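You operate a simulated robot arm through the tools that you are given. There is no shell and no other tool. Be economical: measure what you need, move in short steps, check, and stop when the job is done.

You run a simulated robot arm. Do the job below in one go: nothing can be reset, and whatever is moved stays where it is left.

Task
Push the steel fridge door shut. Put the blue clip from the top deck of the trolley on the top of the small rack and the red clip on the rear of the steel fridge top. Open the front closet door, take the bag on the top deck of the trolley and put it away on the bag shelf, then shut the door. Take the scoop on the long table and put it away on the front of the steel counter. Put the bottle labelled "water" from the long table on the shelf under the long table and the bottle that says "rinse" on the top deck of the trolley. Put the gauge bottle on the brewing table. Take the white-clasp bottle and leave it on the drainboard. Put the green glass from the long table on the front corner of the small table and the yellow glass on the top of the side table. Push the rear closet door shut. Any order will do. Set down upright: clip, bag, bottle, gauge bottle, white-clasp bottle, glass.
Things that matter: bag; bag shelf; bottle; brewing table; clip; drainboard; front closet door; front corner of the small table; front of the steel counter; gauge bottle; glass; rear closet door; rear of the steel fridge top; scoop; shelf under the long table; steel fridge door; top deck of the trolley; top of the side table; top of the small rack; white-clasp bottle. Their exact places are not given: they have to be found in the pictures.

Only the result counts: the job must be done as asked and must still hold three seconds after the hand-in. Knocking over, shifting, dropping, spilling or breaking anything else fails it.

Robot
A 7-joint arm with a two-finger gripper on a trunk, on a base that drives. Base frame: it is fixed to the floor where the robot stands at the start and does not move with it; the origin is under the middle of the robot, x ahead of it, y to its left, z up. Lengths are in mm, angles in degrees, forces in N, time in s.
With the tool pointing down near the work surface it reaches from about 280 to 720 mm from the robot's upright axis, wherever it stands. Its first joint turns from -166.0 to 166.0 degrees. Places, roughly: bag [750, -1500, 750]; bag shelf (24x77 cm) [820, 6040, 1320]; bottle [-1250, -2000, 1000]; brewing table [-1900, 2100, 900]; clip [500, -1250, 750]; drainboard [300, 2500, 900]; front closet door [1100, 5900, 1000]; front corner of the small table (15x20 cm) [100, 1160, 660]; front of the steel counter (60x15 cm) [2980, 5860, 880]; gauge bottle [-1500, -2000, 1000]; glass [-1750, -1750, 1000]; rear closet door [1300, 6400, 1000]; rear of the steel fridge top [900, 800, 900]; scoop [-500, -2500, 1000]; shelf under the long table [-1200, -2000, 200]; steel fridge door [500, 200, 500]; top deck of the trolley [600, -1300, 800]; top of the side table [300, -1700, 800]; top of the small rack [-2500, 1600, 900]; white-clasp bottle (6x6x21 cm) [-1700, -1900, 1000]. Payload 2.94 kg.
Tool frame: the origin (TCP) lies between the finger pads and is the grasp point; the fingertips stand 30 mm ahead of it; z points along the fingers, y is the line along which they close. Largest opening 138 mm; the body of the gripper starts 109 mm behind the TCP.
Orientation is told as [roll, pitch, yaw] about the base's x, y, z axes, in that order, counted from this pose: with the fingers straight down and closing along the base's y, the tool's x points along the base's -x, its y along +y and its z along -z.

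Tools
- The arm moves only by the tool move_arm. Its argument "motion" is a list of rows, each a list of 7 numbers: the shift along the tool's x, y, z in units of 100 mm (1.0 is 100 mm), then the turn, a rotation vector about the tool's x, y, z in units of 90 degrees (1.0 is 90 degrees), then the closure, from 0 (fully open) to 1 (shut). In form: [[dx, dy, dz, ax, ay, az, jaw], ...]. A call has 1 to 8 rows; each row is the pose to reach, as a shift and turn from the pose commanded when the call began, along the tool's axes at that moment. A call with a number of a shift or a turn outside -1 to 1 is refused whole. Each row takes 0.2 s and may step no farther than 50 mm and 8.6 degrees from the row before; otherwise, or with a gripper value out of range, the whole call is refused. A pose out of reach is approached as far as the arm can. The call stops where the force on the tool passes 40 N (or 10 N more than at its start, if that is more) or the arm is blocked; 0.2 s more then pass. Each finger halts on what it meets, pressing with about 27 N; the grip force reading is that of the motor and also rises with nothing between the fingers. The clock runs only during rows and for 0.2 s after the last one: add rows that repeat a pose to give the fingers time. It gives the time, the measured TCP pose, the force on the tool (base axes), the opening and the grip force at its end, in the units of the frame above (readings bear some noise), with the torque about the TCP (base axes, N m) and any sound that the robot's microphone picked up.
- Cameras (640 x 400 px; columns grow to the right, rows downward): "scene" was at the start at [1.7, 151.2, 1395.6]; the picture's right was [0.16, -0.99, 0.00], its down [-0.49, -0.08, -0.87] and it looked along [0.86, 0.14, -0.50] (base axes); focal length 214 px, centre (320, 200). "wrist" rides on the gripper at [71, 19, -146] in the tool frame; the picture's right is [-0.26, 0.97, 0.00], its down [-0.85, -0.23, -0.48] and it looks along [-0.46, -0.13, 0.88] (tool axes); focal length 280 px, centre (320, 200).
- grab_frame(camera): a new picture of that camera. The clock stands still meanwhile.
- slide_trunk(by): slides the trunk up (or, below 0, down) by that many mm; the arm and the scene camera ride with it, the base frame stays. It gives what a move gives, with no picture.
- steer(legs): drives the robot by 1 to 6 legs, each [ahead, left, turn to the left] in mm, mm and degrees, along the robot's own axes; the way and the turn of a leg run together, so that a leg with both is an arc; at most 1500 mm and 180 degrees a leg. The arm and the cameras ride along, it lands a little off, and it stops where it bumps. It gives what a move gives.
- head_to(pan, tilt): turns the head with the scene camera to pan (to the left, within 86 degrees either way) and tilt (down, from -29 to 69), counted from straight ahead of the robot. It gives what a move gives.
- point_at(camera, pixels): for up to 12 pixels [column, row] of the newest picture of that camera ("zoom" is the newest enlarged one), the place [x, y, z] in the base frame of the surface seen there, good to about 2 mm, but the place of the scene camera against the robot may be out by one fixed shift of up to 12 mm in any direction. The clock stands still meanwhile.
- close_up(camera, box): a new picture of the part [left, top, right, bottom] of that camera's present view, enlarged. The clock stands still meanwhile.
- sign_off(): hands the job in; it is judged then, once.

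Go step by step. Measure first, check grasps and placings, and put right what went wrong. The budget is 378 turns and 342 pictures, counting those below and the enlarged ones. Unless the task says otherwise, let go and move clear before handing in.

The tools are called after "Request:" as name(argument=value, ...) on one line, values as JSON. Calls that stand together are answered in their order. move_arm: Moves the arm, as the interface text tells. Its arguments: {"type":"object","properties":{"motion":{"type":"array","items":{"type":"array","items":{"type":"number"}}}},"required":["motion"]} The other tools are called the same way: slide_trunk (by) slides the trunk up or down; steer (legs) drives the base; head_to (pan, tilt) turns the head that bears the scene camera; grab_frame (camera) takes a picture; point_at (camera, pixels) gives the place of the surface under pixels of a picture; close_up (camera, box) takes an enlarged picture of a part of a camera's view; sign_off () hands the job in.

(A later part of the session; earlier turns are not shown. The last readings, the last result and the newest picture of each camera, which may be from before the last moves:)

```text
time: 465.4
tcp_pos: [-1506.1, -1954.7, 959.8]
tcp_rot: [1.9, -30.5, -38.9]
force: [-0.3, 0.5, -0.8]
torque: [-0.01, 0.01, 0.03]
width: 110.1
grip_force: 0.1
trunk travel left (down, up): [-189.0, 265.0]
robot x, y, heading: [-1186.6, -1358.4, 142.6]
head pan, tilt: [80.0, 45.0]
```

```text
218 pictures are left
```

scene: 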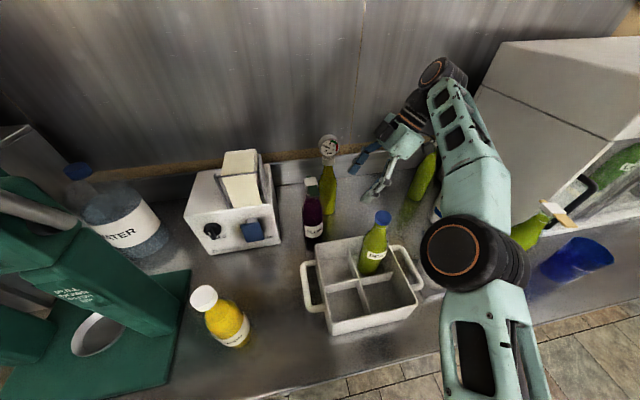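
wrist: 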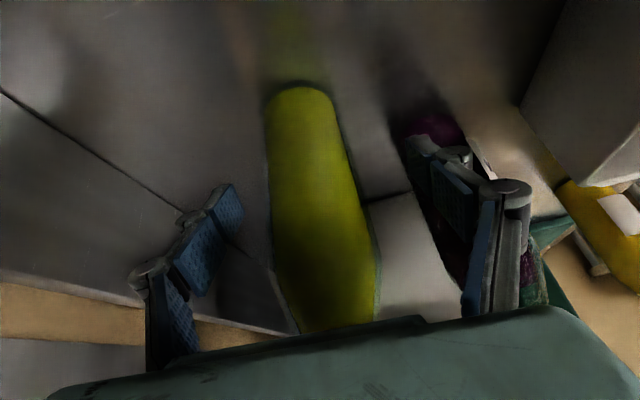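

Request:
move_arm(motion=[[0, 0, 0, 0, 0, 0, 0.35], [0, 0, 0, 0, 0, 0, 0.5], [0, 0, 0, 0, 0, 0, 0.65], [0, 0, 0, 0, 0, 0, 0.8], [0, 0, 0, 0, 0, 0, 0.8]])

Request:
slide_trunk(by=262)

Request:
grab_frame(camera="wrist")

Request:
close_up(camera="scene", box=[260, 40, 500, 260])

```text
time: 466.6
tcp_pos: [-1506.7, -1953.8, 959.1]
tcp_rot: [1.7, -30.5, -38.9]
force: [-1.2, -2.1, 0.7]
torque: [-0.27, 0.17, -0.04]
width: 59.2
grip_force: 27.4
trunk travel left (down, up): [-189.0, 265.0]
robot x, y, heading: [-1189.4, -1359.0, 142.4]
head pan, tilt: [80.0, 45.0]
```

```text
time: 469.3
tcp_pos: [-1506.9, -1953.5, 1220.0]
tcp_rot: [1.9, -30.4, -38.9]
force: [0.6, -0.2, -7.6]
torque: [0.03, 0.04, 0.0]
width: 59.4
grip_force: 26.5
trunk travel left (down, up): [-451.0, 3.0]
robot x, y, heading: [-1187.2, -1357.3, 142.4]
head pan, tilt: [80.0, 45.0]
```

```text
217 pictures are left
```

wrist: 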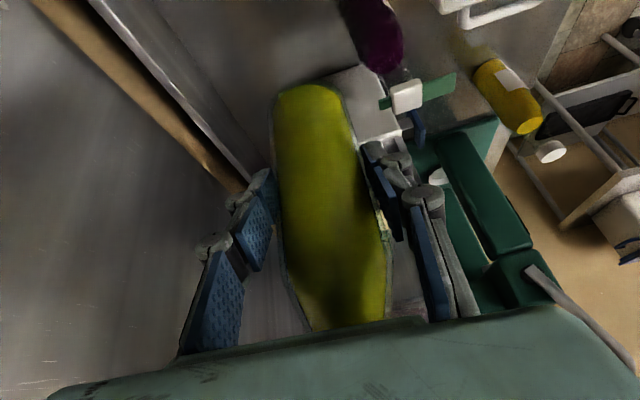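

```text
1.82 times, centred on (380, 150) of scene
```

zoom: 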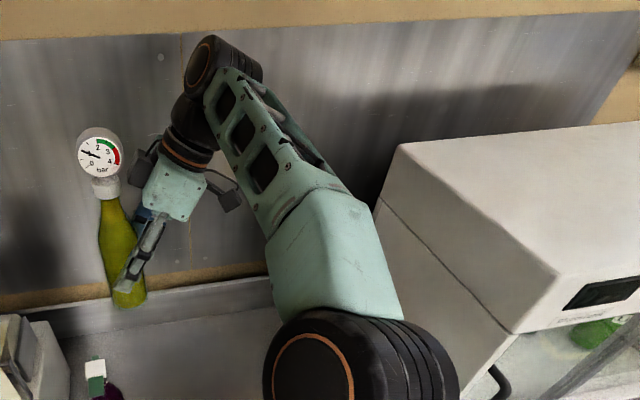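

Gauge bottle held. Carry it to the brewing table: away from the table, turn, go ahead, then approach from the aisle.

Request:
steer(legs=[[0, -500, 0], [0, 0, -88.4], [1000, 370, 0], [1000, 370, 0], [0, 750, 0]])

Request:
grab_frame(camera="scene")

Request:
grab_frame(camera="wrist")

```text
time: 494.7
tcp_pos: [-1577.4, 1837.0, 1220.8]
tcp_rot: [1.9, -30.5, -125.7]
force: [-0.2, -0.7, -7.2]
torque: [0.04, -0.04, 0.02]
width: 59.0
grip_force: 27.2
trunk travel left (down, up): [-451.0, 3.0]
robot x, y, heading: [-965.1, 1548.7, 55.6]
head pan, tilt: [80.0, 45.0]
```

```text
215 pictures are left
```

scene: 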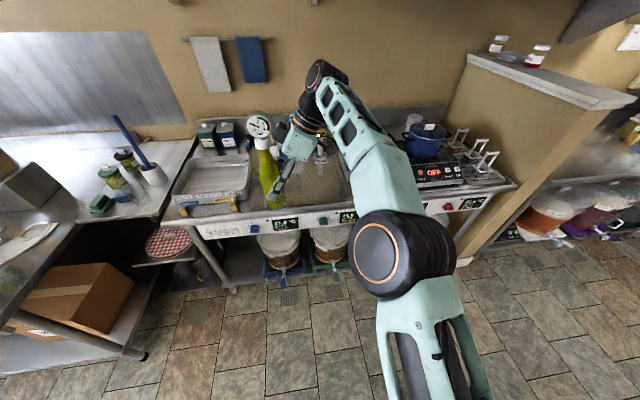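

```text
214 pictures are left
```

wrist: 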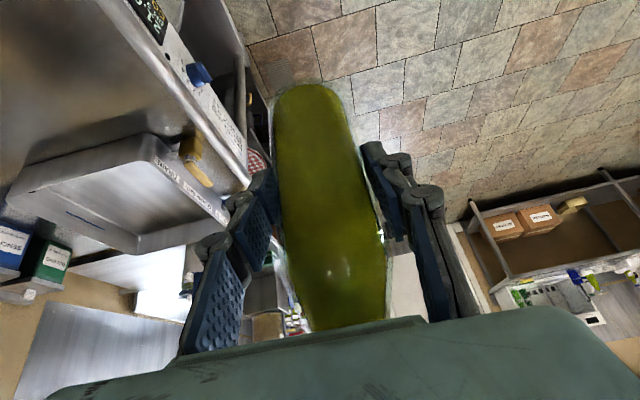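

Request:
close_up(camera="scene", box=[70, 90, 270, 240])

Request:
close_up(camera="scene", box=[200, 90, 460, 240])

Request:
point_at(camera="scene", pixels=[[310, 200], [330, 190], [250, 200], [340, 205], [300, 185], [320, 165], [250, 165], [290, 205]])

```text
2.67 times, centred on (170, 165) of scene
```

zoom: 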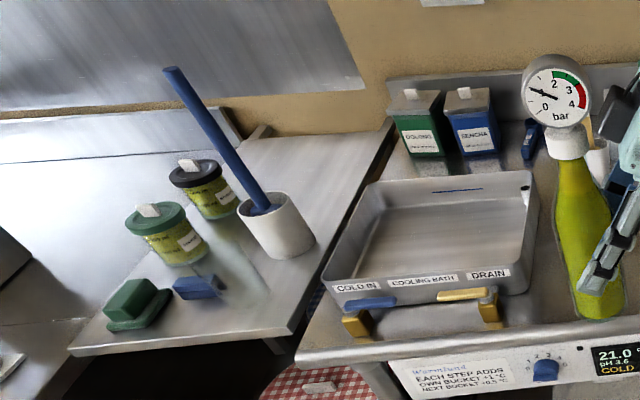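

```text
2.46 times, centred on (330, 165) of scene
```

zoom: 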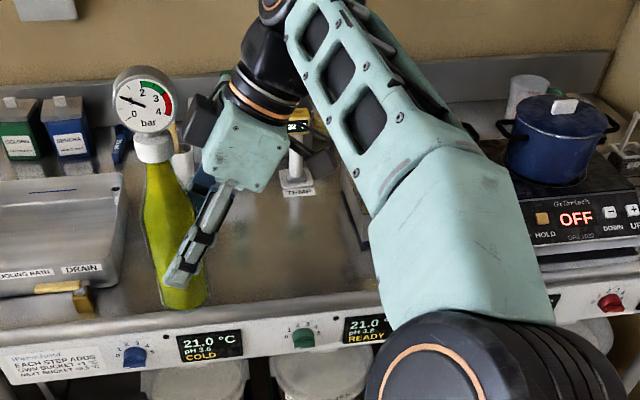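

```text
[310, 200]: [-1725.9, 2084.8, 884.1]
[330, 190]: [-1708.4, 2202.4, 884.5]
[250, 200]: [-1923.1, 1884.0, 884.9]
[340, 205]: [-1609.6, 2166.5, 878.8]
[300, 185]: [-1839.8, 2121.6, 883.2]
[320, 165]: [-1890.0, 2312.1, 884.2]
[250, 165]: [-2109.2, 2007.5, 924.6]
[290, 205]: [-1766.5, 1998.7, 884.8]
```

Request:
point_at(camera="zoom", pixels=[[348, 210], [355, 250], [300, 180], [295, 130], [340, 160], [185, 160], [330, 270], [270, 260], [365, 220]])

```text
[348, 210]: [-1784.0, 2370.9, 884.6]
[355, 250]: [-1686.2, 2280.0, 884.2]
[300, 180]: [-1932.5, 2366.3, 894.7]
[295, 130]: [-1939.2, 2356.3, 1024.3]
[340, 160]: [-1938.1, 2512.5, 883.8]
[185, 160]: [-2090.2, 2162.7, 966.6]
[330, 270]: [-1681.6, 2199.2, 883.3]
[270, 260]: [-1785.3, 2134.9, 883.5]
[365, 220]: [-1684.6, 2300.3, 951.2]
```

Free area on the brewing table around (-1863,2044); nothing in the way of the leaning hand. Drive 353 mm to the left.

Request:
steer(legs=[[9, 353, 0]])

Request:
slide_trunk(by=-240)

Request:
grab_frame(camera="wrist")

Request:
grab_frame(camera="scene")

```text
time: 498.4
tcp_pos: [-1870.6, 2041.2, 1220.4]
tcp_rot: [2.0, -30.4, -125.3]
force: [0.4, -0.5, -6.6]
torque: [0.1, -0.03, 0.02]
width: 59.1
grip_force: 27.3
trunk travel left (down, up): [-451.0, 3.0]
robot x, y, heading: [-1252.1, 1759.2, 56.2]
head pan, tilt: [80.0, 45.0]
```

```text
time: 500.9
tcp_pos: [-1869.8, 2039.3, 980.7]
tcp_rot: [1.9, -30.4, -125.2]
force: [-0.5, -0.1, -6.1]
torque: [0.07, -0.03, 0.02]
width: 59.1
grip_force: 27.0
trunk travel left (down, up): [-211.0, 243.0]
robot x, y, heading: [-1257.8, 1756.7, 56.2]
head pan, tilt: [80.0, 45.0]
```

```text
211 pictures are left
```

wrist: 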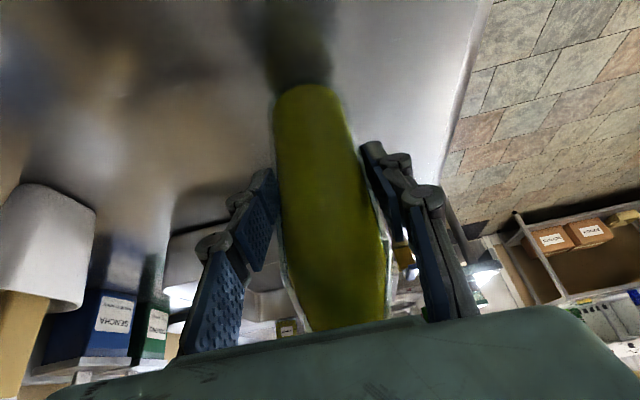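

```text
210 pictures are left
```

scene: 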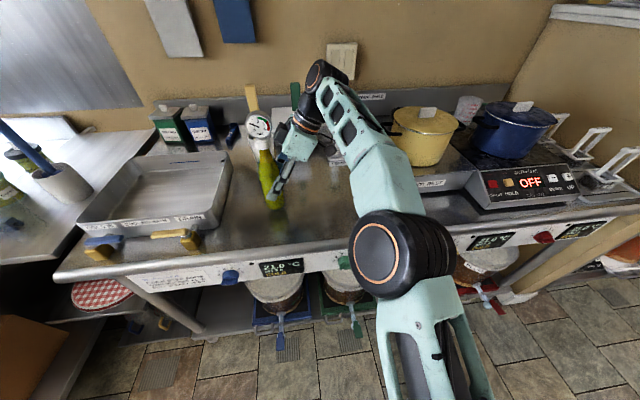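

Good spot. Lower the last millimetres to contact.

Request:
slide_trunk(by=-15)

Request:
slide_trunk(by=-4)

Request:
slide_trunk(by=-3)

```text
time: 501.6
tcp_pos: [-1870.0, 2040.6, 966.1]
tcp_rot: [1.9, -30.3, -125.0]
force: [0.2, 0.5, -5.9]
torque: [0.08, -0.04, 0.02]
width: 59.1
grip_force: 26.7
trunk travel left (down, up): [-196.0, 258.0]
robot x, y, heading: [-1256.8, 1759.5, 56.0]
head pan, tilt: [80.0, 45.0]
```

```text
time: 502.1
tcp_pos: [-1870.9, 2040.6, 961.7]
tcp_rot: [1.9, -30.4, -125.2]
force: [0.8, 0.1, -6.4]
torque: [0.07, -0.01, 0.0]
width: 59.2
grip_force: 27.1
trunk travel left (down, up): [-192.0, 262.0]
robot x, y, heading: [-1249.1, 1761.2, 56.1]
head pan, tilt: [80.0, 45.0]
```

```text
time: 502.6
tcp_pos: [-1869.8, 2039.2, 961.7]
tcp_rot: [1.5, -30.5, -125.0]
force: [-0.1, 0.9, 1.9]
torque: [0.18, 0.11, -0.02]
width: 58.9
grip_force: 27.1
trunk travel left (down, up): [-189.0, 265.0]
robot x, y, heading: [-1253.2, 1760.8, 56.4]
head pan, tilt: [80.0, 45.0]
```

Request:
move_arm(motion=[[0, 0, 0, 0, 0, 0, 0.5], [0, 0, 0, 0, 0, 0, 0.35], [0, 0, 0, 0, 0, 0, 0.2], [0, 0, 0, 0, 0, 0, 0.2], [0.35, 0, -0.2, 0, 0, 0, 0.2], [0.7, 0, -0.4, 0, 0, 0, 0.2], [0.87, 0, -0.5, 0, 0, 0, 0.2]])

Request:
slide_trunk(by=255)

Request:
grab_frame(camera="scene")

```text
time: 504.2
tcp_pos: [-1811.4, 2122.9, 958.0]
tcp_rot: [1.7, -30.3, -125.1]
force: [0.4, 0.5, 0.2]
torque: [-0.02, 0.01, -0.01]
width: 110.6
grip_force: 0.0
trunk travel left (down, up): [-189.0, 265.0]
robot x, y, heading: [-1256.1, 1758.5, 56.0]
head pan, tilt: [80.0, 45.0]
```

```text
time: 506.8
tcp_pos: [-1811.9, 2122.5, 1211.7]
tcp_rot: [1.7, -30.4, -125.2]
force: [0.4, -0.1, -0.4]
torque: [0.0, -0.01, -0.01]
width: 110.2
grip_force: 0.0
trunk travel left (down, up): [-444.0, 10.0]
robot x, y, heading: [-1254.4, 1758.2, 56.3]
head pan, tilt: [80.0, 45.0]
```

```text
209 pictures are left
```

scene: 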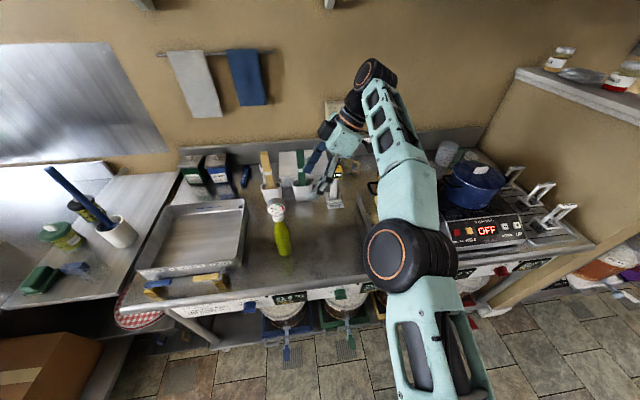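

Gauge bottle stands on the brewing table (283,240). Untilt the tool and go back to the long table for the RINSE bottle.

Request:
move_arm(motion=[[0, 0, 0, 0, 0.085, 0, 0.3], [0, 0, 0, 0, 0.17, 0, 0.4], [0, 0, 0, 0, 0.25, 0, 0.5], [0, 0, 0, 0, 0.333, 0, 0.5]])

Request:
steer(legs=[[0, -1250, 0], [-990, -200, 0], [-990, -200, 0], [0, 0, 86]])

Request:
grab_frame(camera="scene")

```text
time: 507.8
tcp_pos: [-1801.1, 2119.5, 1213.8]
tcp_rot: [1.3, -0.3, -124.3]
force: [0.6, -0.4, -0.2]
torque: [0.02, 0.09, 0.03]
width: 69.1
grip_force: 0.1
out of reach, approached as far as the arm can: row 2, 3, 4
trunk travel left (down, up): [-444.0, 10.0]
robot x, y, heading: [-1253.5, 1761.7, 56.3]
head pan, tilt: [80.0, 45.0]
```

```text
time: 517.2
tcp_pos: [-850.2, 1480.2, 1213.3]
tcp_rot: [1.5, -0.4, -124.1]
force: [0.0, 1.4, -0.4]
torque: [0.0, -0.03, 0.02]
width: 68.8
grip_force: 0.2
trunk travel left (down, up): [-444.0, 10.0]
robot x, y, heading: [-299.0, 1120.7, 56.6]
head pan, tilt: [80.0, 45.0]
stopped in leg 1: the robot was blocked; the commanded pose is now the measured one
```

```text
208 pictures are left
```

scene: 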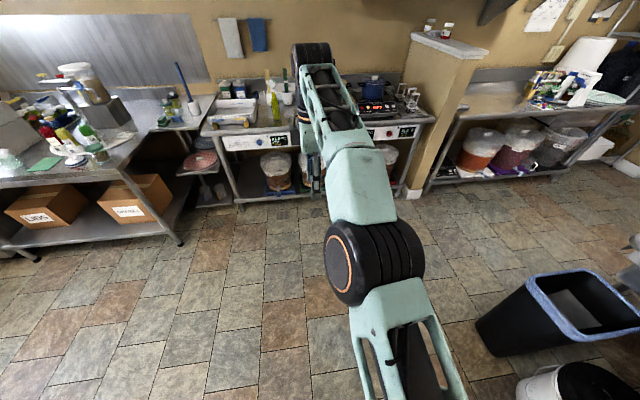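

I bumped something on my right (small table edge). Back off left and check the table and glass.

Request:
steer(legs=[[-100, 120, 0]])

Request:
head_to(pan=-50, tilt=45)

Request:
grab_frame(camera="scene")

```text
time: 518.9
tcp_pos: [-1001.8, 1459.9, 1213.3]
tcp_rot: [1.5, -0.3, -124.2]
force: [0.0, -0.1, -0.4]
torque: [0.0, 0.0, -0.05]
width: 68.8
grip_force: 0.1
trunk travel left (down, up): [-444.0, 10.0]
robot x, y, heading: [-450.5, 1098.0, 56.4]
head pan, tilt: [80.0, 45.0]
```

```text
time: 521.0
tcp_pos: [-1002.1, 1459.5, 1213.3]
tcp_rot: [1.3, -0.5, -124.1]
force: [0.5, -0.7, -0.2]
torque: [-0.02, -0.01, 0.0]
width: 69.1
grip_force: 0.0
trunk travel left (down, up): [-444.0, 10.0]
robot x, y, heading: [-456.0, 1103.2, 56.5]
head pan, tilt: [-50.0, 45.0]
```

```text
207 pictures are left
```

scene: 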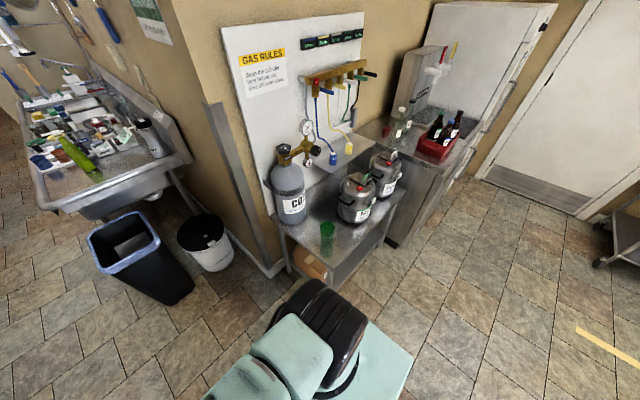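

Request:
point_at(camera="scene", pixels=[[283, 232], [328, 230], [333, 270], [395, 190], [290, 200], [75, 150], [85, 165], [67, 140], [355, 205], [385, 165]])

Request:
close_up(camera="scene", box=[230, 120, 440, 290])

Request:
close_up(camera="scene", box=[20, 60, 200, 230])

```text
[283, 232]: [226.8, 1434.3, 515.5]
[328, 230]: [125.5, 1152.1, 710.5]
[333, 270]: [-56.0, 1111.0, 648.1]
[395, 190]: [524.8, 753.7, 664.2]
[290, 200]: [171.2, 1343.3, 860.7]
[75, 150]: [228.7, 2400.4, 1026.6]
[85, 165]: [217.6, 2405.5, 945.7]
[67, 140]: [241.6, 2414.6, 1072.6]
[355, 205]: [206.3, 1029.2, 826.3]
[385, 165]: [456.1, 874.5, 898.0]
```

```text
2.35 times, centred on (335, 205) of scene
```

zoom: 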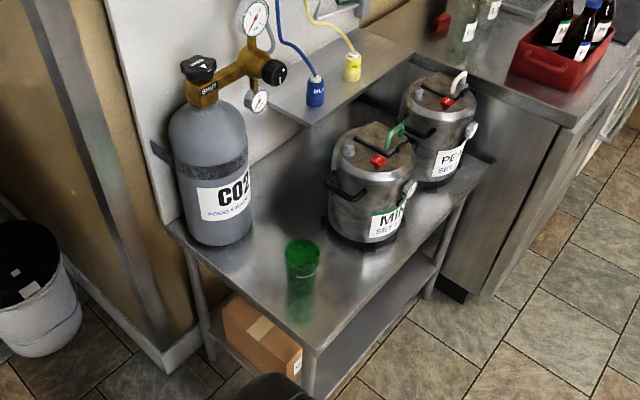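

```text
2.35 times, centred on (110, 145) of scene
```

zoom: 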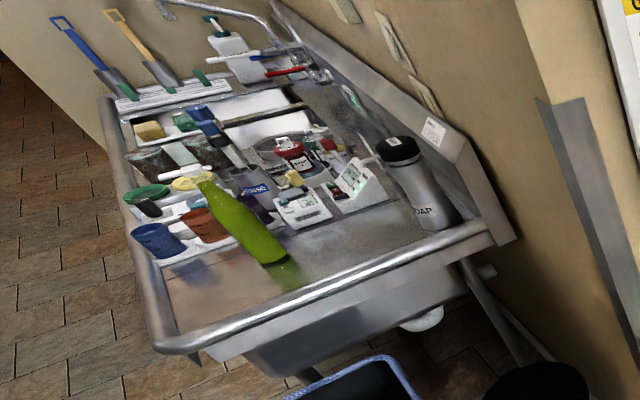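

Request:
close_up(camera="scene", box=[290, 210, 370, 280])

Request:
point_at(camera="zoom", pixels=[[300, 345], [310, 360], [330, 330], [270, 330], [200, 280], [400, 290], [295, 130], [265, 130], [325, 130], [295, 180], [295, 160]])

```text
5.71 times, centred on (330, 245) of scene
```

zoom: 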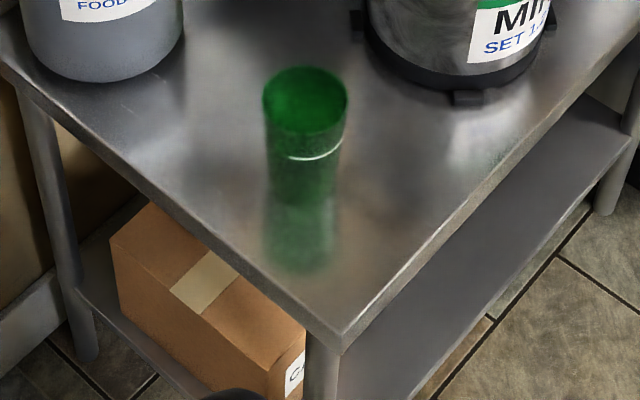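

```text
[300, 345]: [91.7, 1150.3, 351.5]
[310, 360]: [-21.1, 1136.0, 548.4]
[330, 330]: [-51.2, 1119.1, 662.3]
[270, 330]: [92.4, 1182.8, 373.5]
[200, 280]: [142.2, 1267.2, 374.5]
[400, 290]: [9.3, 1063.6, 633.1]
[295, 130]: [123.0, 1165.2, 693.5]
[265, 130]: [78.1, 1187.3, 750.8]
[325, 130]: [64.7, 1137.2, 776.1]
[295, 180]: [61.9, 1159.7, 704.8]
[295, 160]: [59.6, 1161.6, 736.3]
```

The table and glass are unmoved within measuring error. Continue carefully: straight back first, then to the long table.

Request:
steer(legs=[[-500, 0, 0], [-700, -260, 0], [-698, -255, 0], [0, 0, 86], [0, 350, 0]])

Request:
head_to(pan=80, tilt=45)

Request:
grab_frame(camera="wrist")

Request:
grab_frame(camera="scene")

```text
time: 538.2
tcp_pos: [-1644.5, -1570.2, 1213.3]
tcp_rot: [1.5, -0.4, -36.0]
force: [-0.1, -0.1, -0.3]
torque: [0.02, 0.0, -0.06]
width: 69.1
grip_force: 0.0
trunk travel left (down, up): [-444.0, 10.0]
robot x, y, heading: [-1274.0, -1036.0, 144.5]
head pan, tilt: [-50.0, 45.0]
```

```text
time: 540.3
tcp_pos: [-1644.8, -1570.2, 1213.3]
tcp_rot: [1.3, -0.5, -35.9]
force: [0.5, 0.0, 0.3]
torque: [0.02, -0.02, -0.01]
width: 68.9
grip_force: 0.1
trunk travel left (down, up): [-444.0, 10.0]
robot x, y, heading: [-1271.7, -1032.0, 144.7]
head pan, tilt: [80.0, 45.0]
```

```text
203 pictures are left
```

wrist: 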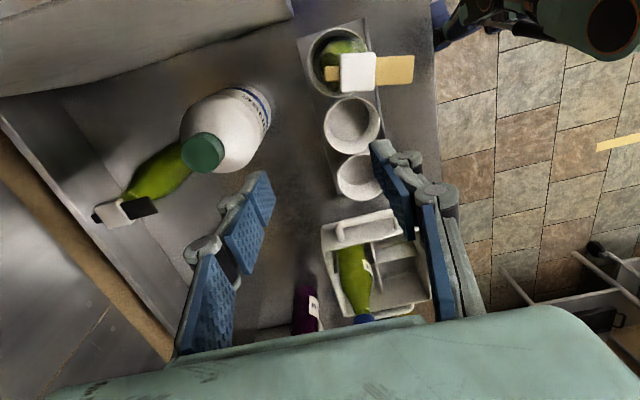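

```text
202 pictures are left
```

scene: 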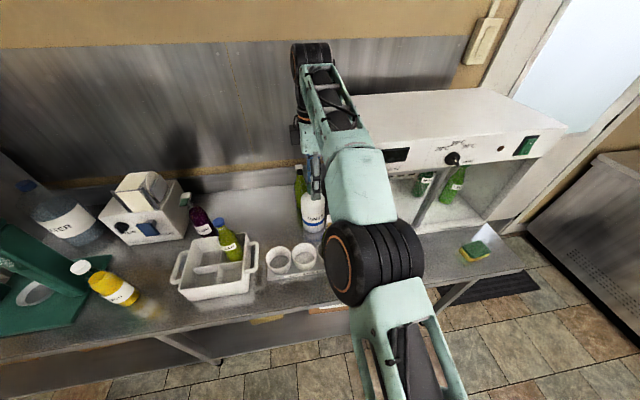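

Request:
point_at(camera="wrist", pixels=[[203, 152], [185, 150], [222, 150], [203, 170], [268, 110], [235, 90], [215, 95], [245, 165], [110, 90], [290, 10], [150, 210], [270, 20]])

Request:
point_at(camera="scene", pixels=[[440, 130], [360, 100], [500, 100], [385, 165]])

```text
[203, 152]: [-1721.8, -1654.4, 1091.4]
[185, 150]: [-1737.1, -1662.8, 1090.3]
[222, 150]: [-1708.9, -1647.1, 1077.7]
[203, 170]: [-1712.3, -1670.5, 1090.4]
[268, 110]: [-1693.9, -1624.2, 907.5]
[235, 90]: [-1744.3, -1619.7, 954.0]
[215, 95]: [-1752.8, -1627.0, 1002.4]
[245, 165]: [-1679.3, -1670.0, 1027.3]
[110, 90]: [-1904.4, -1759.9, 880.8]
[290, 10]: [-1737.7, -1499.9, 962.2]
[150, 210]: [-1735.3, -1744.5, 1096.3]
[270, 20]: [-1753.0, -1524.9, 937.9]
```

```text
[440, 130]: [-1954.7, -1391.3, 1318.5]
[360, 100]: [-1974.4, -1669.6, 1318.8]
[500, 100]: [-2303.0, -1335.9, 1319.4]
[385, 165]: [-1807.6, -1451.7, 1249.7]
```

RINSE cap centre (-1722,-1655); the warmer wall is 103 mm beside it and tall, so I turn the wrist camera away (toward me) before going in.

Request:
move_arm(motion=[[0, 0, 0, 0, 0, 0.09, 0.3], [0, 0, 0, 0, 0, 0.18, 0.2], [0, 0, 0, 0, 0, 0.27, 0.1], [0, 0, 0, 0, 0, 0.36, 0], [0, 0, 0, 0, 0, 0.45, 0], [0, 0, 0, 0, 0, 0.54, 0], [0, 0, 0, 0, 0, 0.63, 0], [0, 0, 0, 0, 0, 0.72, 0]])

Request:
move_arm(motion=[[0, 0, 0, 0, 0, 0.09, 0], [0, 0, 0, 0, 0, 0.18, 0], [0, 0, 0, 0, 0, 0.25, 0]])

Request:
steer(legs=[[8, 100, 0]])

Request:
grab_frame(camera="wrist")

```text
time: 542.1
tcp_pos: [-1645.0, -1570.3, 1213.5]
tcp_rot: [1.0, 1.1, -101.0]
force: [1.4, -0.2, -0.2]
torque: [0.02, -0.04, -0.03]
width: 137.9
grip_force: 0.1
trunk travel left (down, up): [-444.0, 10.0]
robot x, y, heading: [-1272.3, -1039.7, 144.7]
head pan, tilt: [80.0, 45.0]
```

```text
time: 542.9
tcp_pos: [-1644.9, -1570.8, 1212.1]
tcp_rot: [0.5, 1.3, -123.4]
force: [-0.4, 0.2, 0.1]
torque: [0.0, 0.01, 0.02]
width: 138.1
grip_force: 0.1
trunk travel left (down, up): [-444.0, 10.0]
robot x, y, heading: [-1267.2, -1031.9, 144.6]
head pan, tilt: [80.0, 45.0]
```

```text
time: 544.4
tcp_pos: [-1710.0, -1647.8, 1213.0]
tcp_rot: [0.5, 1.4, -123.3]
force: [-0.5, 0.9, 0.0]
torque: [0.02, 0.01, 0.0]
width: 138.3
grip_force: 0.0
trunk travel left (down, up): [-444.0, 10.0]
robot x, y, heading: [-1337.0, -1112.5, 144.8]
head pan, tilt: [80.0, 45.0]
```

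```text
201 pictures are left
```

wrist: 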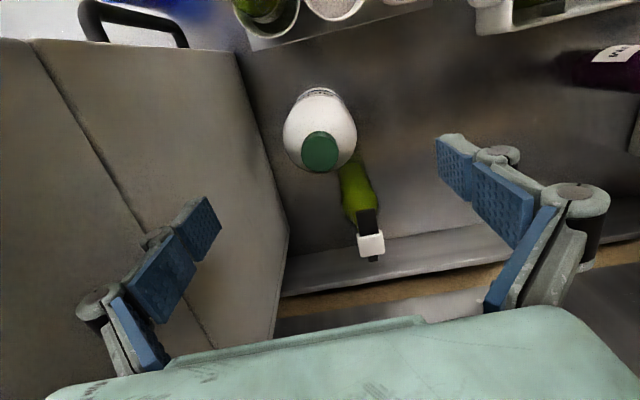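

Request:
move_arm(motion=[[0, 0, 0, 0, 0, 0, 0.15], [0, 0, 0, 0, 0, 0, 0.15]])

Request:
point_at(camera="wrist", pixels=[[320, 150], [303, 150], [337, 150], [285, 130], [355, 130], [320, 92], [287, 225], [240, 60], [270, 160], [370, 240]])

```text
time: 545.0
tcp_pos: [-1709.1, -1648.0, 1212.9]
tcp_rot: [0.5, 1.4, -123.2]
force: [0.4, -0.8, 0.1]
torque: [0.01, -0.03, 0.03]
width: 117.0
grip_force: 0.0
trunk travel left (down, up): [-444.0, 10.0]
robot x, y, heading: [-1335.5, -1112.2, 144.6]
head pan, tilt: [80.0, 45.0]
```

```text
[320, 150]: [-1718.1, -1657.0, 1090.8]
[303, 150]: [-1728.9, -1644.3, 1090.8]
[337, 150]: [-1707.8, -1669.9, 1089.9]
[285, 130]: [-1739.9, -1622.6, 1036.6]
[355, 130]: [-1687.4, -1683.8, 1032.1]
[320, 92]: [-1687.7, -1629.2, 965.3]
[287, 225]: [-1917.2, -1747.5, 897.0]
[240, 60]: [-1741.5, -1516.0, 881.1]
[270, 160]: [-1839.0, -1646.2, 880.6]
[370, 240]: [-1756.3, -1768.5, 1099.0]
```

Request:
move_arm(motion=[[-0.125, -0.03, 0, 0, 0, 0, 0.15]])

Request:
slide_trunk(by=-140)

Request:
grab_frame(camera="wrist")

```text
time: 545.4
tcp_pos: [-1713.1, -1648.0, 1206.5]
tcp_rot: [0.5, 1.5, -123.3]
force: [-0.2, 0.5, 0.1]
torque: [0.01, -0.01, 0.01]
width: 117.2
grip_force: 0.0
out of reach, approached as far as the arm can: row 1
trunk travel left (down, up): [-444.0, 10.0]
robot x, y, heading: [-1334.1, -1110.4, 144.5]
head pan, tilt: [80.0, 45.0]
```

```text
time: 547.1
tcp_pos: [-1711.9, -1648.5, 1068.1]
tcp_rot: [0.6, 1.5, -123.3]
force: [-0.6, -0.6, 0.0]
torque: [0.02, 0.04, 0.0]
width: 117.4
grip_force: 0.0
trunk travel left (down, up): [-304.0, 150.0]
robot x, y, heading: [-1335.3, -1110.3, 144.8]
head pan, tilt: [80.0, 45.0]
```

```text
200 pictures are left
```

wrist: 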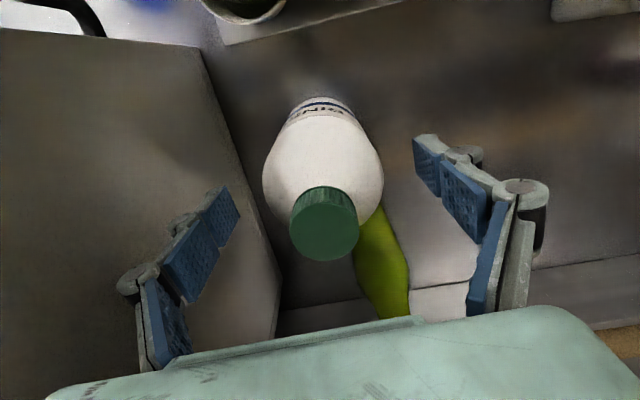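

Request:
steer(legs=[[0, 11, 0]])

Request:
slide_trunk(by=-70)

Request:
grab_frame(camera="wrist")

```text
time: 547.9
tcp_pos: [-1720.6, -1657.1, 1067.2]
tcp_rot: [0.5, 1.4, -123.4]
force: [-0.3, -0.3, -0.4]
torque: [0.0, -0.05, 0.01]
width: 117.3
grip_force: 0.0
trunk travel left (down, up): [-304.0, 150.0]
robot x, y, heading: [-1337.9, -1116.4, 144.5]
head pan, tilt: [80.0, 45.0]
```

```text
time: 549.0
tcp_pos: [-1719.8, -1657.3, 998.2]
tcp_rot: [0.5, 1.3, -123.3]
force: [0.0, 0.2, 0.4]
torque: [-0.01, 0.0, 0.03]
width: 117.2
grip_force: 0.0
trunk travel left (down, up): [-234.0, 220.0]
robot x, y, heading: [-1339.4, -1119.5, 144.6]
head pan, tilt: [80.0, 45.0]
```

```text
199 pictures are left
```

wrist: 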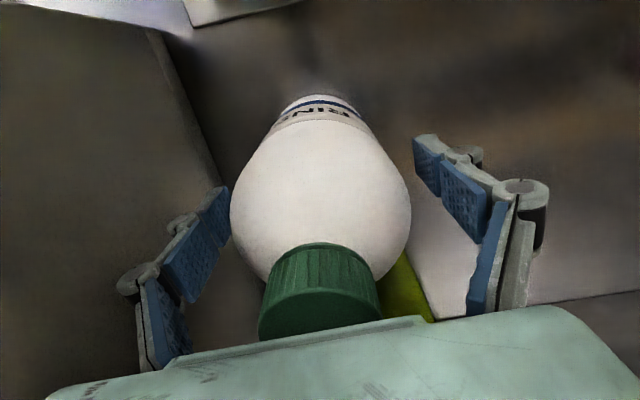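

Centred. Close and lift.

Request:
move_arm(motion=[[0, 0, 0, 0, 0, 0, 0.25], [0, 0, 0, 0, 0, 0, 0.4], [0, 0, 0, 0, 0, 0, 0.6], [0, 0, 0, 0, 0, 0, 0.7], [0, 0, 0, 0, 0, 0, 0.7]])

Request:
slide_trunk(by=215)

Request:
grab_frame(camera="wrist")

```text
time: 550.2
tcp_pos: [-1719.7, -1656.9, 998.0]
tcp_rot: [0.6, 1.4, -123.3]
force: [-4.3, 1.1, 2.4]
torque: [0.24, 0.38, -0.03]
width: 89.1
grip_force: 26.9
trunk travel left (down, up): [-234.0, 220.0]
robot x, y, heading: [-1337.5, -1118.7, 144.6]
head pan, tilt: [80.0, 45.0]
```

```text
time: 552.5
tcp_pos: [-1719.1, -1657.4, 1212.3]
tcp_rot: [0.6, 1.5, -123.3]
force: [0.3, 0.4, -7.8]
torque: [0.0, -0.03, 0.0]
width: 89.3
grip_force: 27.0
trunk travel left (down, up): [-449.0, 5.0]
robot x, y, heading: [-1342.0, -1118.4, 144.7]
head pan, tilt: [80.0, 45.0]
```

```text
198 pictures are left
```

wrist: 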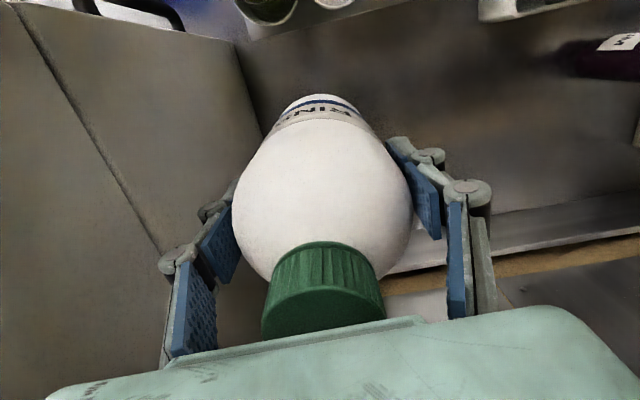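

RINSE held. Back off sideways first (tan bottle is beside), then travel to the trolley keeping this heading.

Request:
steer(legs=[[-130, 0, 0], [0, -900, 0], [0, -890, 0], [-700, 0, 0], [-500, 0, 0]])

Request:
grab_frame(camera="scene")

```text
time: 575.4
tcp_pos: [391.1, -1031.5, 1212.2]
tcp_rot: [0.5, 1.5, -125.8]
force: [0.2, -0.2, -8.5]
torque: [0.02, 0.03, -0.01]
width: 89.1
grip_force: 27.1
trunk travel left (down, up): [-449.0, 5.0]
robot x, y, heading: [795.2, -512.9, 142.2]
head pan, tilt: [80.0, 45.0]
```

```text
197 pictures are left
```

scene: 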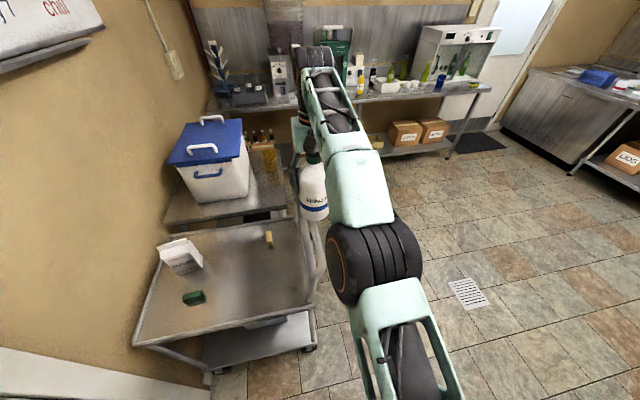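

Request:
steer(legs=[[-264, -67, 0]])

Request:
grab_frame(camera="scene")

Request:
grab_frame(camera="wrist")

```text
time: 577.2
tcp_pos: [635.7, -1134.7, 1212.7]
tcp_rot: [0.6, 1.6, -125.7]
force: [0.0, 0.6, -7.0]
torque: [0.03, 0.0, 0.03]
width: 89.4
grip_force: 27.1
trunk travel left (down, up): [-449.0, 5.0]
robot x, y, heading: [1041.2, -611.3, 142.1]
head pan, tilt: [80.0, 45.0]
```

```text
196 pictures are left
```

scene: 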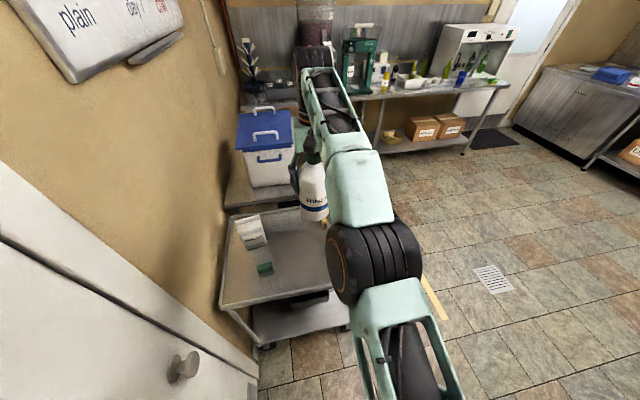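

```text
195 pictures are left
```

wrist: 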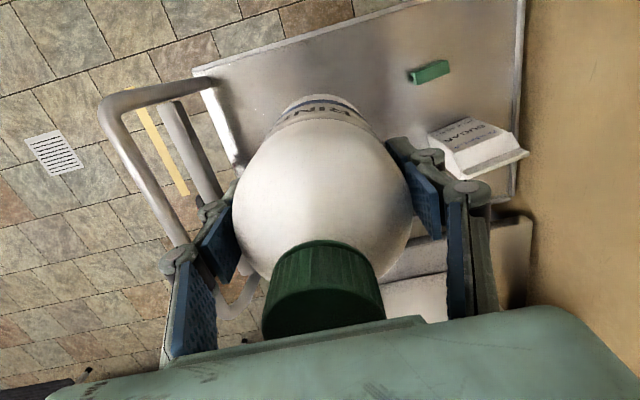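

Request:
slide_trunk(by=-305)

Request:
slide_trunk(by=-6)

Request:
slide_trunk(by=-4)

```text
time: 580.3
tcp_pos: [636.4, -1134.8, 906.8]
tcp_rot: [0.5, 1.6, -125.7]
force: [0.3, 0.3, -7.9]
torque: [0.04, -0.02, -0.02]
width: 89.2
grip_force: 27.1
trunk travel left (down, up): [-144.0, 310.0]
robot x, y, heading: [1039.6, -611.5, 142.4]
head pan, tilt: [80.0, 45.0]
```

```text
time: 580.8
tcp_pos: [637.0, -1135.6, 899.3]
tcp_rot: [0.5, 1.6, -125.6]
force: [0.6, -0.1, -8.4]
torque: [0.04, 0.01, 0.02]
width: 89.1
grip_force: 27.6
trunk travel left (down, up): [-138.0, 316.0]
robot x, y, heading: [1038.1, -615.1, 142.2]
head pan, tilt: [80.0, 45.0]
```

```text
time: 581.4
tcp_pos: [637.0, -1134.7, 898.7]
tcp_rot: [0.5, 1.2, -125.6]
force: [-0.2, -0.3, 3.6]
torque: [0.36, 0.03, -0.03]
width: 89.1
grip_force: 27.3
trunk travel left (down, up): [-134.0, 320.0]
robot x, y, heading: [1036.8, -614.2, 142.3]
head pan, tilt: [80.0, 45.0]
```

Request:
move_arm(motion=[[0, 0, 0, 0, 0, 0, 0.3], [0, 0, 0, 0, 0, 0, 0.2], [0, 0, 0, 0, 0, 0, 0.1], [0, 0, 0, 0, 0, 0, 0.1]])

Request:
slide_trunk(by=318)

Request:
grab_frame(camera="wrist")

```text
time: 582.4
tcp_pos: [636.7, -1133.6, 897.7]
tcp_rot: [0.4, 1.4, -125.6]
force: [-0.1, -0.1, 0.2]
torque: [-0.02, 0.03, -0.02]
width: 124.1
grip_force: 0.0
trunk travel left (down, up): [-134.0, 320.0]
robot x, y, heading: [1037.6, -613.0, 142.1]
head pan, tilt: [80.0, 45.0]
```

```text
time: 585.5
tcp_pos: [636.1, -1134.4, 1215.5]
tcp_rot: [0.5, 1.4, -125.6]
force: [-0.1, 0.0, -0.2]
torque: [-0.03, -0.02, 0.04]
width: 123.8
grip_force: 0.0
trunk travel left (down, up): [-452.0, 2.0]
robot x, y, heading: [1035.1, -612.4, 142.2]
head pan, tilt: [80.0, 45.0]
```

```text
194 pictures are left
```

wrist: 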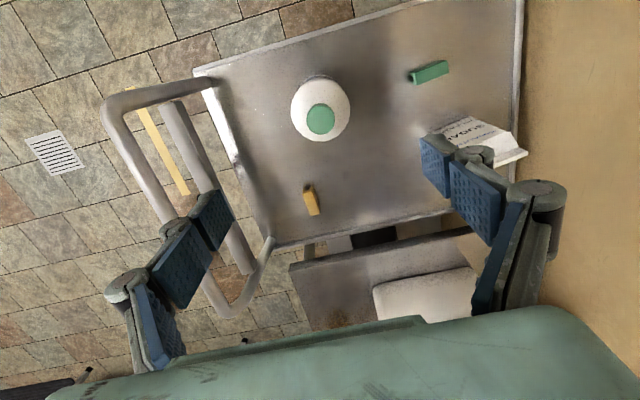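

RINSE bottle stands on the trolley's top deck (320,110). Next the WATER bottle at the long table.

Request:
steer(legs=[[773, 0, 1.8], [0, 740, 0], [0, 720, 0]])

Request:
grab_frame(camera="scene")

Request:
grab_frame(camera="wrist")

```text
time: 602.3
tcp_pos: [-828.4, -1832.0, 1215.6]
tcp_rot: [0.5, 1.3, -125.3]
force: [0.5, 0.1, -0.7]
torque: [-0.01, 0.02, 0.04]
width: 124.2
grip_force: 0.0
trunk travel left (down, up): [-452.0, 2.0]
robot x, y, heading: [-432.6, -1310.9, 142.8]
head pan, tilt: [80.0, 45.0]
```

```text
193 pictures are left
```

scene: 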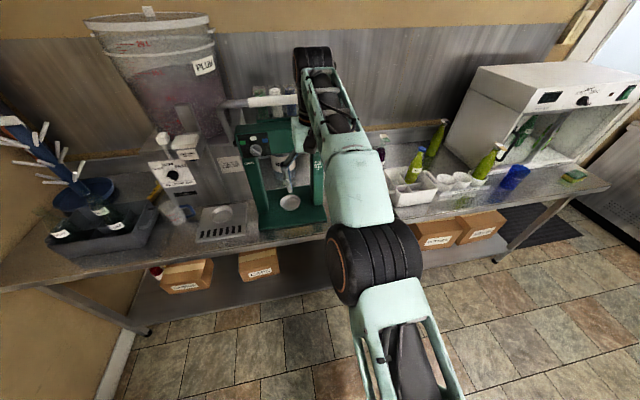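

```text
192 pictures are left
```

wrist: 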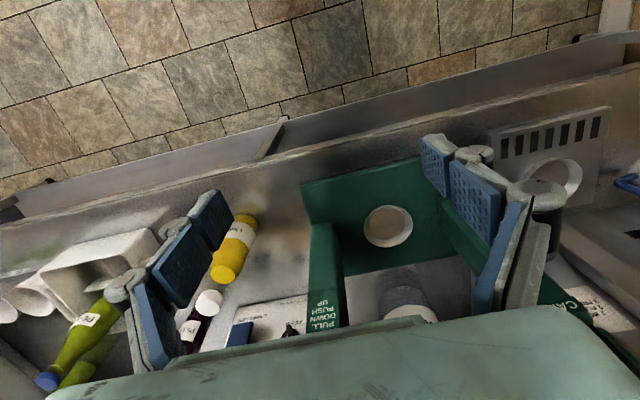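

Request:
steer(legs=[[330, 60, 1.5]])

Request:
grab_frame(camera="scene")

Request:
close_up(camera="scene", box=[80, 110, 360, 300])

```text
time: 604.5
tcp_pos: [-1108.1, -1701.5, 1214.6]
tcp_rot: [0.6, 1.4, -123.3]
force: [-0.1, 0.3, 0.6]
torque: [-0.04, 0.01, -0.01]
width: 124.3
grip_force: 0.0
trunk travel left (down, up): [-452.0, 2.0]
robot x, y, heading: [-730.0, -1165.9, 144.6]
head pan, tilt: [80.0, 45.0]
```

```text
191 pictures are left
```

scene: 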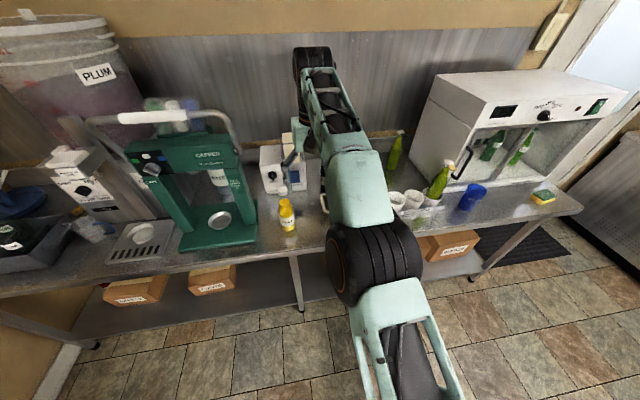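

```text
2.11 times, centred on (220, 205) of scene
```

zoom: 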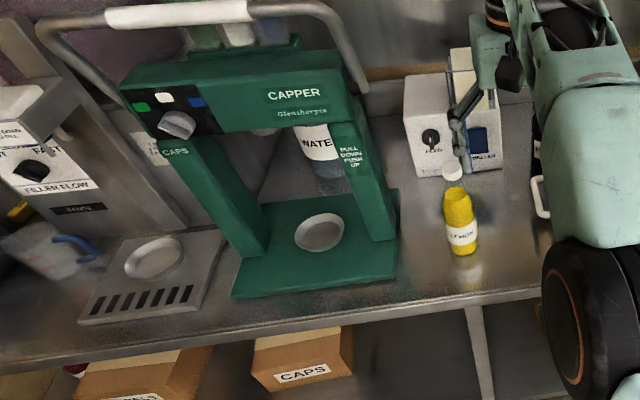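

Request:
point_at(camera="zoom", pixels=[[465, 55], [415, 95], [490, 75], [330, 130], [318, 150], [300, 80], [360, 80], [180, 12], [345, 190], [385, 200], [340, 60], [453, 172]])

```text
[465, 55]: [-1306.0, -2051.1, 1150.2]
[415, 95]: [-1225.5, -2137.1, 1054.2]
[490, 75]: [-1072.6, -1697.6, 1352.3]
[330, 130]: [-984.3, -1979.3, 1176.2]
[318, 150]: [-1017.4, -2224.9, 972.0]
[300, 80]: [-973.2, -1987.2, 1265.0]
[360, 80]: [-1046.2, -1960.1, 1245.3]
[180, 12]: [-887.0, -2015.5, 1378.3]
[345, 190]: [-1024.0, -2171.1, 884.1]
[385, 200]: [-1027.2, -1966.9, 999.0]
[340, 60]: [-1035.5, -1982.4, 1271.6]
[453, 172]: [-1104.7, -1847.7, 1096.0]
```

The WATER bottle stands behind the capper. I move along to see it from the side and measure.

Request:
steer(legs=[[120, 200, 0]])

Request:
head_to(pan=86, tilt=35)

Request:
grab_frame(camera="scene")

Request:
close_up(camera="scene", box=[60, 130, 340, 320])

```text
time: 606.9
tcp_pos: [-1323.6, -1796.9, 1215.7]
tcp_rot: [0.5, 1.5, -123.5]
force: [-0.3, -0.2, 0.2]
torque: [-0.02, 0.01, -0.02]
width: 124.5
grip_force: 0.0
trunk travel left (down, up): [-452.0, 2.0]
robot x, y, heading: [-942.2, -1262.7, 144.4]
head pan, tilt: [80.0, 45.0]
```

```text
time: 607.6
tcp_pos: [-1324.4, -1794.8, 1215.2]
tcp_rot: [0.5, 1.3, -123.6]
force: [-0.2, 0.0, 0.4]
torque: [0.01, -0.04, -0.02]
width: 124.5
grip_force: 0.0
trunk travel left (down, up): [-452.0, 2.0]
robot x, y, heading: [-945.1, -1263.9, 144.6]
head pan, tilt: [85.9, 35.0]
```

```text
189 pictures are left
```

scene: 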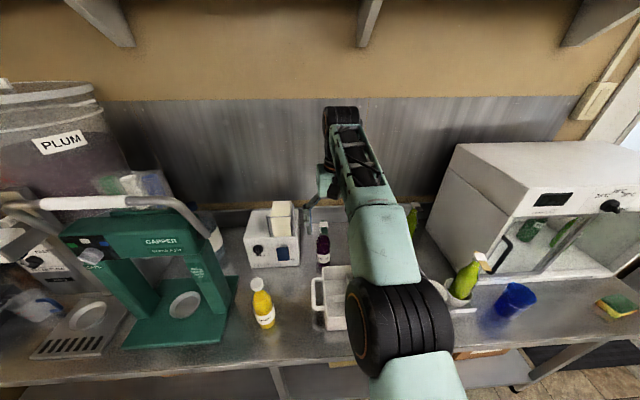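

```text
2.11 times, centred on (200, 225) of scene
```

zoom: 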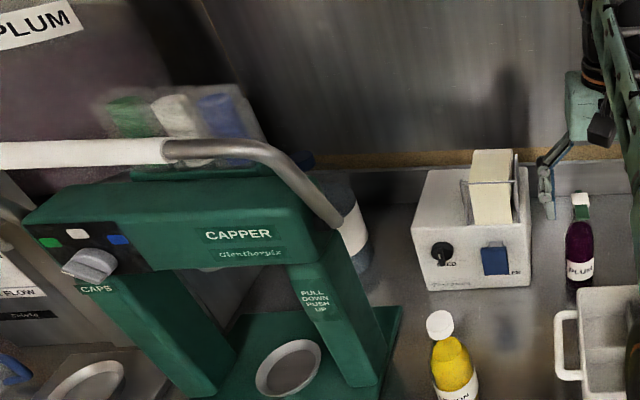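

Request:
steer(legs=[[200, 180, 0]])

Request:
head_to(pan=86, tilt=45)

Request:
close_up(camera="scene", box=[40, 150, 340, 330])

```text
time: 609.9
tcp_pos: [-1597.1, -1824.7, 1216.0]
tcp_rot: [0.5, 1.5, -123.4]
force: [0.5, 0.5, -0.2]
torque: [0.02, -0.01, -0.02]
width: 124.5
grip_force: 0.1
trunk travel left (down, up): [-452.0, 2.0]
robot x, y, heading: [-1213.6, -1288.9, 144.4]
head pan, tilt: [85.9, 35.0]
```

```text
time: 610.6
tcp_pos: [-1598.3, -1824.8, 1215.4]
tcp_rot: [0.4, 1.4, -123.3]
force: [-0.5, 0.3, 0.0]
torque: [0.0, 0.01, 0.03]
width: 124.3
grip_force: 0.1
trunk travel left (down, up): [-452.0, 2.0]
robot x, y, heading: [-1217.5, -1289.9, 144.4]
head pan, tilt: [85.9, 45.0]
```

```text
2.13 times, centred on (190, 240) of scene
```

zoom: 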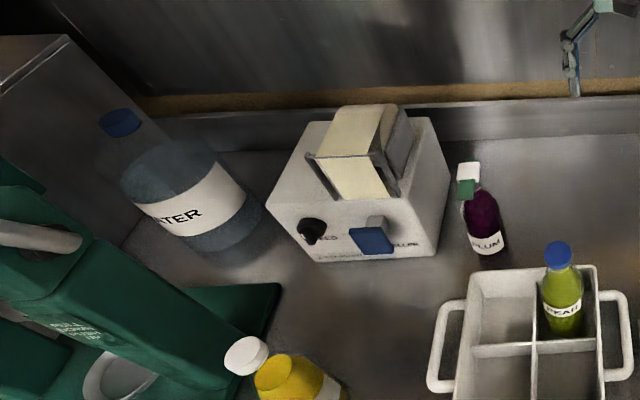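

Request:
point_at(camera="zoom", pixels=[[120, 120], [135, 200], [235, 180], [200, 210], [190, 250], [255, 230], [150, 185], [290, 190], [375, 120], [70, 260], [270, 295], [60, 40]])

```text
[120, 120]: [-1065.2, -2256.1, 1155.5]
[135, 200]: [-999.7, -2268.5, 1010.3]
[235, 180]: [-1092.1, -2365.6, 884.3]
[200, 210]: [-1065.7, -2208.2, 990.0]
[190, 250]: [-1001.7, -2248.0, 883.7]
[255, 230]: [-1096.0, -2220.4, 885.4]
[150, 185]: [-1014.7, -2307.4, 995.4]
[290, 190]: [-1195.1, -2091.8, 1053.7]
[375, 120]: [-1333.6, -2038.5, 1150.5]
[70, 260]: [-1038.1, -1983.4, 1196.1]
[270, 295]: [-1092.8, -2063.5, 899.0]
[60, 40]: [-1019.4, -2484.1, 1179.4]
```

WATER cap top at (-1065,-2256,1157), body ≈115 mm wide. I'll grip it by the cap with the tool leaning 30° away from the capper. Rotate and tilt the tool as for the gauge bottle.

Request:
steer(legs=[[-150, -150, 0]])

Request:
move_arm(motion=[[0, 0, 0, 0, 0, -0.09, 0.2], [0, 0, 0, 0, 0, -0.18, 0.3], [0, 0, 0, 0, 0, -0.27, 0.4], [0, 0, 0, 0, 0, -0.36, 0.5], [0, 0, 0, 0, 0, -0.45, 0.5], [0, 0, 0, 0, 0, -0.54, 0.5], [0, 0, 0, 0, 0, -0.63, 0.5], [0, 0, 0, 0, 0, -0.72, 0.5]])

Request:
move_arm(motion=[[0, 0, 0, 0, 0, -0.09, 0.5], [0, 0, 0, 0, 0, -0.18, 0.5], [0, 0, 0, 0, 0, -0.25, 0.5]])

Request:
move_arm(motion=[[0, 0, 0, 0, -0.085, 0, 0.5], [0, 0, 0, 0, -0.17, 0, 0.5], [0, 0, 0, 0, -0.25, 0, 0.5], [0, 0, 0, 0, -0.333, 0, 0.5]])

```text
time: 612.5
tcp_pos: [-1390.0, -1794.0, 1216.4]
tcp_rot: [0.5, 1.3, -123.0]
force: [0.4, 1.4, 0.5]
torque: [0.02, 0.04, -0.02]
width: 124.2
grip_force: 0.0
trunk travel left (down, up): [-452.0, 2.0]
robot x, y, heading: [-1009.4, -1255.6, 144.6]
head pan, tilt: [85.9, 45.0]
```

```text
time: 614.3
tcp_pos: [-1389.9, -1792.4, 1215.4]
tcp_rot: [1.5, 0.1, -58.2]
force: [0.7, -0.3, 1.0]
torque: [-0.01, 0.03, -0.02]
width: 69.1
grip_force: 0.0
trunk travel left (down, up): [-452.0, 2.0]
robot x, y, heading: [-1012.6, -1256.6, 144.5]
head pan, tilt: [85.9, 45.0]
```

```text
time: 615.1
tcp_pos: [-1389.2, -1793.0, 1215.2]
tcp_rot: [1.3, -0.4, -35.7]
force: [0.8, 0.0, 0.0]
torque: [0.0, -0.02, 0.0]
width: 69.1
grip_force: 0.0
trunk travel left (down, up): [-452.0, 2.0]
robot x, y, heading: [-1012.0, -1253.3, 144.7]
head pan, tilt: [85.9, 45.0]
```

```text
time: 616.1
tcp_pos: [-1389.4, -1793.8, 1214.9]
tcp_rot: [1.7, -30.5, -36.7]
force: [-0.6, 0.1, 0.4]
torque: [0.01, -0.02, 0.0]
width: 68.9
grip_force: 0.2
trunk travel left (down, up): [-452.0, 2.0]
robot x, y, heading: [-1010.4, -1257.5, 144.7]
head pan, tilt: [85.9, 45.0]
```

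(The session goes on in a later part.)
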